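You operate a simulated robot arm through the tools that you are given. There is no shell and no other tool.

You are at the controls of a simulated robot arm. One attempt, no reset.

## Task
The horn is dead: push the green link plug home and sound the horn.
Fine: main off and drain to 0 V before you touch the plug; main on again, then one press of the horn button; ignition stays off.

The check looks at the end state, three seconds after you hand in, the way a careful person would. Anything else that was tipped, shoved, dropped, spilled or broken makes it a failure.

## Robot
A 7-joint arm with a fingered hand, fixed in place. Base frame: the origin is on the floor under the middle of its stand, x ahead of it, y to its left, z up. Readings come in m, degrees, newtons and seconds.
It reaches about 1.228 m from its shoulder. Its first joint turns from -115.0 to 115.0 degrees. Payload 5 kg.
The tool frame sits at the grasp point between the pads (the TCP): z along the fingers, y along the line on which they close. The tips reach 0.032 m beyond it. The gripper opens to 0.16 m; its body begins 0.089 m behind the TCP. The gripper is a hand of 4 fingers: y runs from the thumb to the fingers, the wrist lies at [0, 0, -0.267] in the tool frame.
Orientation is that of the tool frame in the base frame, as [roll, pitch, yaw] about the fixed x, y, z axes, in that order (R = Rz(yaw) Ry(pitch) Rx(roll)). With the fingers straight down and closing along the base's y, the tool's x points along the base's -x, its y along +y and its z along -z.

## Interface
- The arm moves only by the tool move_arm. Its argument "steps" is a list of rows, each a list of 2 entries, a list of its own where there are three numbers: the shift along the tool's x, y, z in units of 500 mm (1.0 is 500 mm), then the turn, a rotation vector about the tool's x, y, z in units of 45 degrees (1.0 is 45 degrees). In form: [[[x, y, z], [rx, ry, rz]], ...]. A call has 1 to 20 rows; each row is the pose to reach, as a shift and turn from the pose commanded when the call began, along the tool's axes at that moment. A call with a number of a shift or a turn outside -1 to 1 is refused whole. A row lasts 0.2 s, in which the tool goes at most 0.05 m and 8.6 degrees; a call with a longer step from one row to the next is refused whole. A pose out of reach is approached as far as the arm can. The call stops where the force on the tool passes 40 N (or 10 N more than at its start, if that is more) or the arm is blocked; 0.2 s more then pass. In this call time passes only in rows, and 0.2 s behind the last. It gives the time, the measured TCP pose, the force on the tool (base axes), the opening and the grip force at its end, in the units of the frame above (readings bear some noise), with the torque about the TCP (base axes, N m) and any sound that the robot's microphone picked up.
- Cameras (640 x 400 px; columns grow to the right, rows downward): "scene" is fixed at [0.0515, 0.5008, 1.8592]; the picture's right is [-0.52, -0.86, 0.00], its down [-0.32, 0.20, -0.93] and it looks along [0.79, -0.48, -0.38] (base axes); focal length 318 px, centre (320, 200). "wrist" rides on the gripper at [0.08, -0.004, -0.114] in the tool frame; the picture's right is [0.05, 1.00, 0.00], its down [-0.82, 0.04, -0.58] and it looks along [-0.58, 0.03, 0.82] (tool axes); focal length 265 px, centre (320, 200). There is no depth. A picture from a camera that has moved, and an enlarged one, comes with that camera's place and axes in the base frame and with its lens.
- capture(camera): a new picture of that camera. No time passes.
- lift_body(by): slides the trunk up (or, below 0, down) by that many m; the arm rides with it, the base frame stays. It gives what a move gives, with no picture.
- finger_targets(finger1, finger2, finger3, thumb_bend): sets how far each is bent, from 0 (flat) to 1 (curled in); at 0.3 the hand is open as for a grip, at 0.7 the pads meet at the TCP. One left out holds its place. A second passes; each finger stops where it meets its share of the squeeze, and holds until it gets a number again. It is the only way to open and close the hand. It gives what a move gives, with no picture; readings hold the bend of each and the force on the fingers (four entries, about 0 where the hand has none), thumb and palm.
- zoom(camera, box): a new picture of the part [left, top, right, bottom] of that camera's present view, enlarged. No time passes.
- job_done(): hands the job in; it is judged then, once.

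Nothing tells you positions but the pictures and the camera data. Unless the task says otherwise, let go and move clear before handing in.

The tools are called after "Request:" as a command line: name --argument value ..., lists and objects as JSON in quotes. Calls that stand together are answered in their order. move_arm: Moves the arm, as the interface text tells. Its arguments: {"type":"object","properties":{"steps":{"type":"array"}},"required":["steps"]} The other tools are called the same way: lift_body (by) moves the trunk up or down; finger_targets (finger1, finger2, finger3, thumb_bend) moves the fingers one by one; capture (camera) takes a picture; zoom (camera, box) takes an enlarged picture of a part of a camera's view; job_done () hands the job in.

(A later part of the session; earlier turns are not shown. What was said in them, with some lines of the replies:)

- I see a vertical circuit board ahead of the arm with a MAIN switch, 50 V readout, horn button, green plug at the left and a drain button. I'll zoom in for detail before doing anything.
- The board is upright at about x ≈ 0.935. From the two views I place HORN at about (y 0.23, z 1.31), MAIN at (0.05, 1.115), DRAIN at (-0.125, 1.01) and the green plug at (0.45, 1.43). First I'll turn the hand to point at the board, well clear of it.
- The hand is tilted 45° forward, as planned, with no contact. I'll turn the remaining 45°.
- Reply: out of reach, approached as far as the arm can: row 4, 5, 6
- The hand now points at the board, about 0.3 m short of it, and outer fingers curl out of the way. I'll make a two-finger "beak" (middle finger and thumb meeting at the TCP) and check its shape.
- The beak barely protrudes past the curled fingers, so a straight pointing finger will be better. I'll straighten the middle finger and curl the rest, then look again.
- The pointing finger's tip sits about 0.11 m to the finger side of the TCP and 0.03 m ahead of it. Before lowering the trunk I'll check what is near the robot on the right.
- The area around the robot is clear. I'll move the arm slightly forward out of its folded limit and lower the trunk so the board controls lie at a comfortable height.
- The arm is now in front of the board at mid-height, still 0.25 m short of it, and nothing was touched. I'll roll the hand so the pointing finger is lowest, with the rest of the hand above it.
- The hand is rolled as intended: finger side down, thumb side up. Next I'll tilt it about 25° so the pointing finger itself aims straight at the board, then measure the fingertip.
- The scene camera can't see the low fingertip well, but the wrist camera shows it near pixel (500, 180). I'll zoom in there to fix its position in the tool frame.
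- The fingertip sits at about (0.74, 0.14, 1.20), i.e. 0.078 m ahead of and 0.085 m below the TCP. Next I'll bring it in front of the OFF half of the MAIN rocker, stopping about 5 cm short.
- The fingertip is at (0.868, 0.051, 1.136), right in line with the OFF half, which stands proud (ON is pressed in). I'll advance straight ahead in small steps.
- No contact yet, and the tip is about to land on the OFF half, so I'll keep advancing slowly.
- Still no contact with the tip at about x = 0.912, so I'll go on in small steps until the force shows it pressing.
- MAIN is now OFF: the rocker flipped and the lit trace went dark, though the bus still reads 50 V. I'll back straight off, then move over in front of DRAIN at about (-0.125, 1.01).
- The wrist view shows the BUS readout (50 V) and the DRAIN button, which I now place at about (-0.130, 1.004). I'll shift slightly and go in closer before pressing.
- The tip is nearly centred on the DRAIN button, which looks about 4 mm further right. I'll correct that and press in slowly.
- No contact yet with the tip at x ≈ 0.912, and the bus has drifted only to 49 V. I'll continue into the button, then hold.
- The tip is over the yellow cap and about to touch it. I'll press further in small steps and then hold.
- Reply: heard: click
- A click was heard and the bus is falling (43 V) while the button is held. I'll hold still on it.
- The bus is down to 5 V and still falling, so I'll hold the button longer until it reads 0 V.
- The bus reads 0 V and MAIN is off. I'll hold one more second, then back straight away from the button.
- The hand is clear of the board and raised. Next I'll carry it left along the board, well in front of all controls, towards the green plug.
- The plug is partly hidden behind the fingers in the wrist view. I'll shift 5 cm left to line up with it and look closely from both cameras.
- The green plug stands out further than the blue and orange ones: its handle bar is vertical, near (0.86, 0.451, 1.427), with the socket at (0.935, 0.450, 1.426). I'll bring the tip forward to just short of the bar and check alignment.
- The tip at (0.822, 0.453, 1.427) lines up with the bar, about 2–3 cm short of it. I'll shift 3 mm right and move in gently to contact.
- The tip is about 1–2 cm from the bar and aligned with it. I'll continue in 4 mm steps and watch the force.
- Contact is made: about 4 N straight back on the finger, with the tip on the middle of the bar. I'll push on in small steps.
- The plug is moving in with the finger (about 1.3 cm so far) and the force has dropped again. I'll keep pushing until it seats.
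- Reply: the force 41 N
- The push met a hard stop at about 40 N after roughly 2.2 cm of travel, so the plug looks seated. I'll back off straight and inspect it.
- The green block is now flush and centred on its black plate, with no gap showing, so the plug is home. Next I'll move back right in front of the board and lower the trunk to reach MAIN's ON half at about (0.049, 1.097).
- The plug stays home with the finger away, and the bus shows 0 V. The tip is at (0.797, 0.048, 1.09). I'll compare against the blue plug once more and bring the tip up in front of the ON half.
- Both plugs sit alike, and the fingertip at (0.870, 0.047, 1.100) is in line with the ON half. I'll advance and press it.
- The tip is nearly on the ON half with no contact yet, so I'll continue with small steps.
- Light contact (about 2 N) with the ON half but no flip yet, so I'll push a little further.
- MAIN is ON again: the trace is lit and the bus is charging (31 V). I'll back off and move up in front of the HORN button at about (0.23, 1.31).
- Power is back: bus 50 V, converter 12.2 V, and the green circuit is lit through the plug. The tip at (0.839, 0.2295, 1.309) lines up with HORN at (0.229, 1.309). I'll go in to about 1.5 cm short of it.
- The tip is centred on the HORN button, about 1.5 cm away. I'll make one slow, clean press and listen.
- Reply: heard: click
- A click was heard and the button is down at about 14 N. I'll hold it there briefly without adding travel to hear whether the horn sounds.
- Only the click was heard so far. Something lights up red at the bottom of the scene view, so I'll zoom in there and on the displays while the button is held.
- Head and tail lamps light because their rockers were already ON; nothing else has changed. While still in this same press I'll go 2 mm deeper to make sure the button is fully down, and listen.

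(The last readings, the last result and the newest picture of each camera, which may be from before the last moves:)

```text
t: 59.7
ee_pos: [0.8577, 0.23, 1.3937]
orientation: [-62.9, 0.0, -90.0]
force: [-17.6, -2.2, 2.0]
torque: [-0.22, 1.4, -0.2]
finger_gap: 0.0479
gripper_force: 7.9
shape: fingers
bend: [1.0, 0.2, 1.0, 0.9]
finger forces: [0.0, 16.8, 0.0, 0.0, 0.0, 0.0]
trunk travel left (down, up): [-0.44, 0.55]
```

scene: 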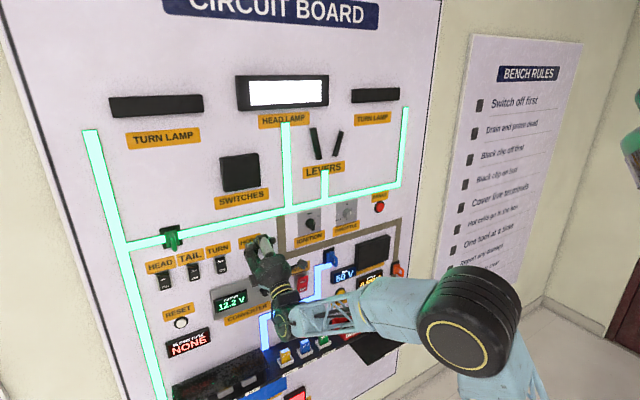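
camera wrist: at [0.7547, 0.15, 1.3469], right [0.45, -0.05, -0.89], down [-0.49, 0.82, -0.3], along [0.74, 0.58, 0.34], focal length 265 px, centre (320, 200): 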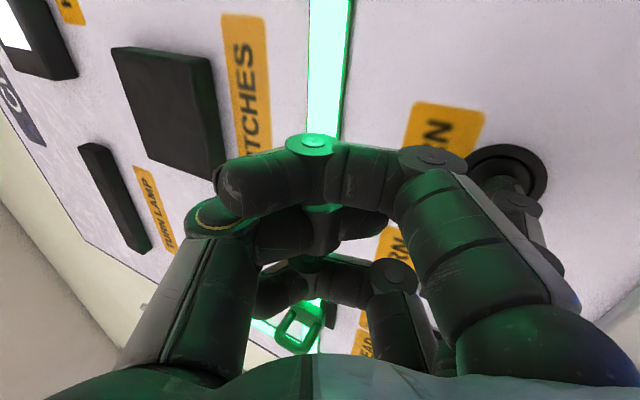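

No new sound, and the button is bottomed at about 17 N. I'll release it straight back and listen.

Request:
move_arm --steps '[[[0, -0.0091, -0.0178], [0, 0, 0]], [[0, -0.0272, -0.0535], [0, 0, 0]], [[0, -0.0545, -0.1069], [0, 0, 0]], [[0, -0.0908, -0.1782], [0, 0, 0]]]'

Request:
capture --camera "scene"

Request:
capture --camera "wrist"

```text
t: 60.7
ee_pos: [0.759, 0.2304, 1.3956]
orientation: [-63.0, 0.0, -90.0]
force: [-0.3, -0.5, -0.4]
torque: [0.01, 0.03, -0.01]
finger_gap: 0.048
gripper_force: 0.0
shape: fingers
bend: [1.0, 0.2, 1.0, 0.9]
finger forces: [0.0, 0.0, 0.0, 0.0, 0.0, 0.0]
trunk travel left (down, up): [-0.44, 0.55]
```

```text
taken
```

scene: 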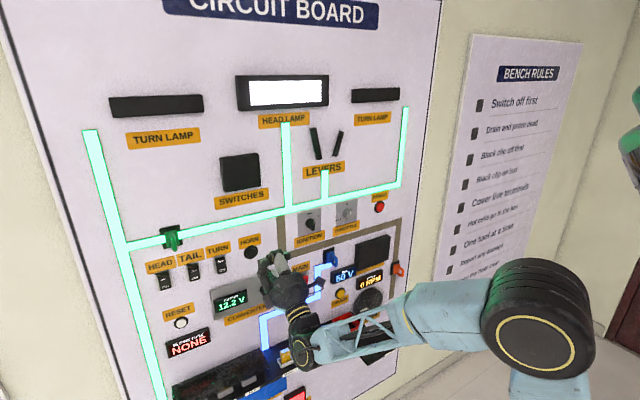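

```text
taken
camera wrist: at [0.6562, 0.1497, 1.3476], right [0.45, -0.05, -0.89], down [-0.5, 0.82, -0.3], along [0.74, 0.58, 0.34], focal length 265 px, centre (320, 200)
```

wrist: 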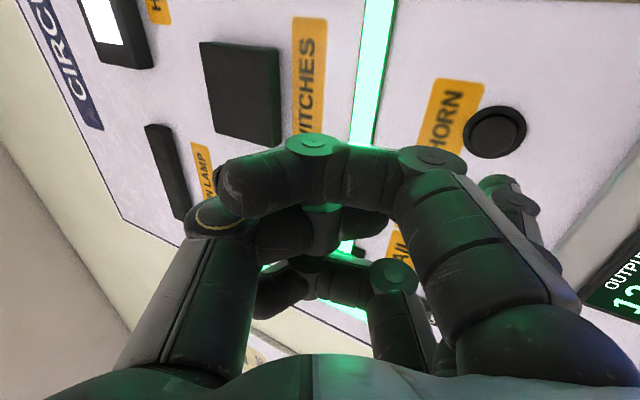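

The horn press gave one click with the circuit live, and the button was released cleanly. Before handing in I'll inspect the final state of the plug, button, ignition, rockers, fuse box and readouts.

Request:
zoom --camera "scene" --box '[130, 210, 290, 310]'

Request:
zoom --camera "scene" --box '[280, 190, 420, 290]'

Request:
zoom --camera "scene" --box '[160, 330, 320, 400]'

Request:
zoom --camera "wrist" --box '[400, 60, 600, 260]'

```text
4.00 times, centred on (210, 260) of scene
camera zoom: at [0.0515, 0.5008, 1.8592], right [-0.52, -0.86, 0.0], down [-0.32, 0.2, -0.93], along [0.79, -0.48, -0.38], focal length 1274 px, centre (760, -40)
```

zoom: 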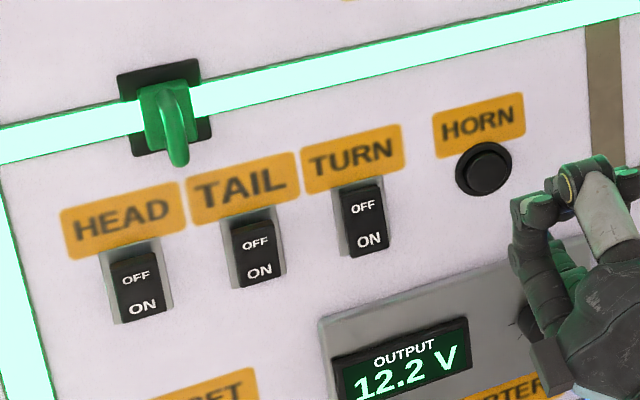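

```text
4.00 times, centred on (350, 240) of scene
camera zoom: at [0.0515, 0.5008, 1.8592], right [-0.52, -0.86, 0.0], down [-0.32, 0.2, -0.93], along [0.79, -0.48, -0.38], focal length 1274 px, centre (200, 40)
```

zoom: 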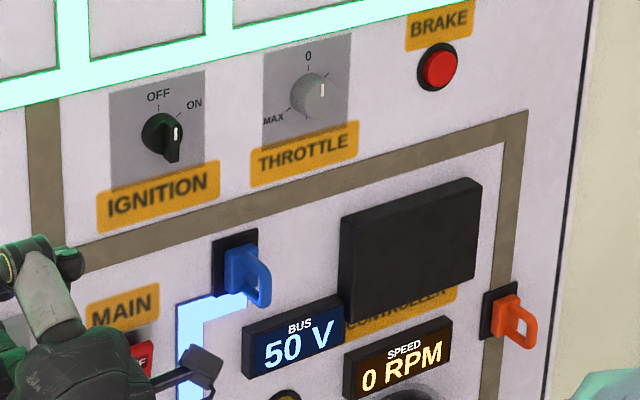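

```text
4.00 times, centred on (240, 365) of scene
camera zoom: at [0.0515, 0.5008, 1.8592], right [-0.52, -0.86, 0.0], down [-0.32, 0.2, -0.93], along [0.79, -0.48, -0.38], focal length 1274 px, centre (640, -460)
```

zoom: 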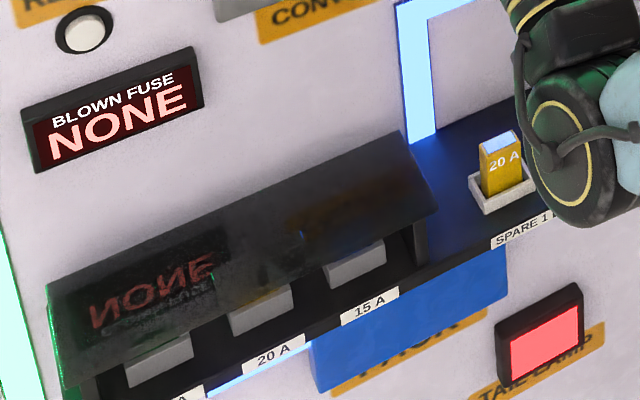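

```text
2.00 times, centred on (500, 160) of wrist
camera zoom: at [0.6562, 0.1497, 1.3476], right [0.45, -0.05, -0.89], down [-0.5, 0.82, -0.3], along [0.74, 0.58, 0.34], focal length 531 px, centre (-40, 280)
```

zoom: 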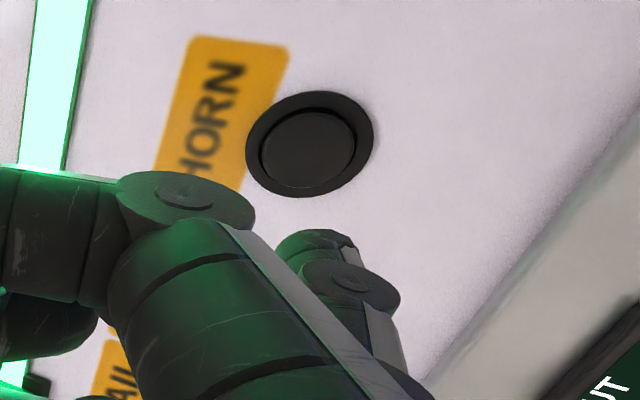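

Everything checks out: green plug flush like the blue one, bus 50 V, converter 12.2 V, MAIN on, ignition still OFF, horn button popped back out after its single press. I won't press again; I'll move the hand well clear.

Request:
move_arm --steps '[[[0, -0.0341, -0.0668], [0, 0, 0]], [[0, -0.0681, -0.1337], [0, 0, 0]], [[0, -0.1022, -0.2005], [0, 0, 0]], [[0, -0.1226, -0.2406], [0, 0, 0]]]'

Request:
capture --camera "scene"

Request:
zoom --camera "scene" --box '[140, 200, 420, 375]'

```text
t: 61.7
ee_pos: [0.6247, 0.2287, 1.3913]
orientation: [-63.0, 0.0, -90.0]
force: [-0.4, -0.7, 0.4]
torque: [-0.02, -0.02, 0.0]
finger_gap: 0.048
gripper_force: 0.1
shape: fingers
bend: [1.0, 0.2, 1.0, 0.9]
finger forces: [0.0, 0.0, 0.1, 0.0, 0.1, 0.0]
trunk travel left (down, up): [-0.44, 0.55]
```

```text
taken
```

scene: 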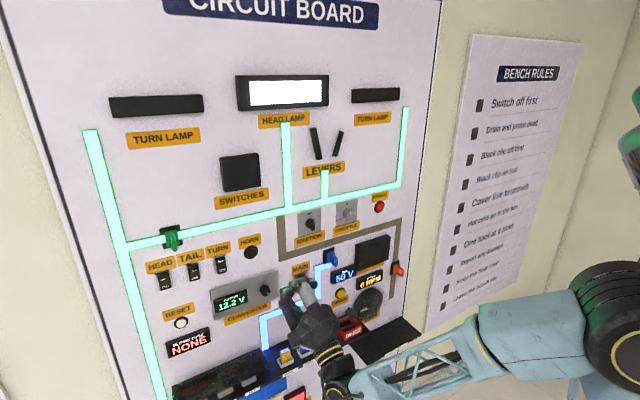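

```text
2.29 times, centred on (280, 288) of scene
camera zoom: at [0.0515, 0.5008, 1.8592], right [-0.52, -0.86, 0.0], down [-0.32, 0.2, -0.93], along [0.79, -0.48, -0.38], focal length 728 px, centre (411, 0)
```

zoom: 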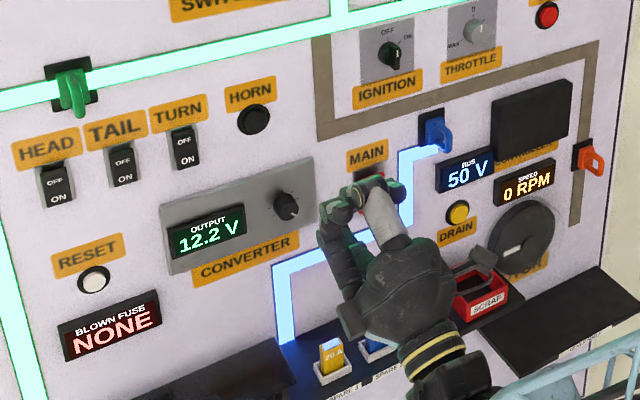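

The hand is clear of the board. The green plug is home, MAIN is on with the bus at 50 V, ignition is off, and the horn button was pressed once; I heard its click but no horn note. Nothing else was disturbed, so I'm handing in.

Request:
job_done

```text
The job is handed in.
```

I pushed the green link plug home and pressed the horn button once, but I never heard the horn itself. The microphone picked up only the button's click, even though I held the button down for about two seconds.

I did not press again, because you asked for one press and the circuit was live at the time. No horn unit or horn indicator was visible, so I can't confirm that it sounded.

1. **Power off:** I switched MAIN off and held DRAIN until the bus read 0 V.
2. **Plug:** I pushed the green plug in about 2 cm until it stopped hard. It now sits as deep as the blue one, to within a few millimetres.
3. **Power on:** With MAIN back on, the bus reads 50 V and the converter 12.2 V, and the green circuit is lit.
4. **Horn:** I pressed the button once; it clicked and came back out.

The head and tail lamps came on with the power. Their switches appear to have been on already, and I did not touch them. Ignition stayed off, nothing else was disturbed, and the arm is clear of the board.
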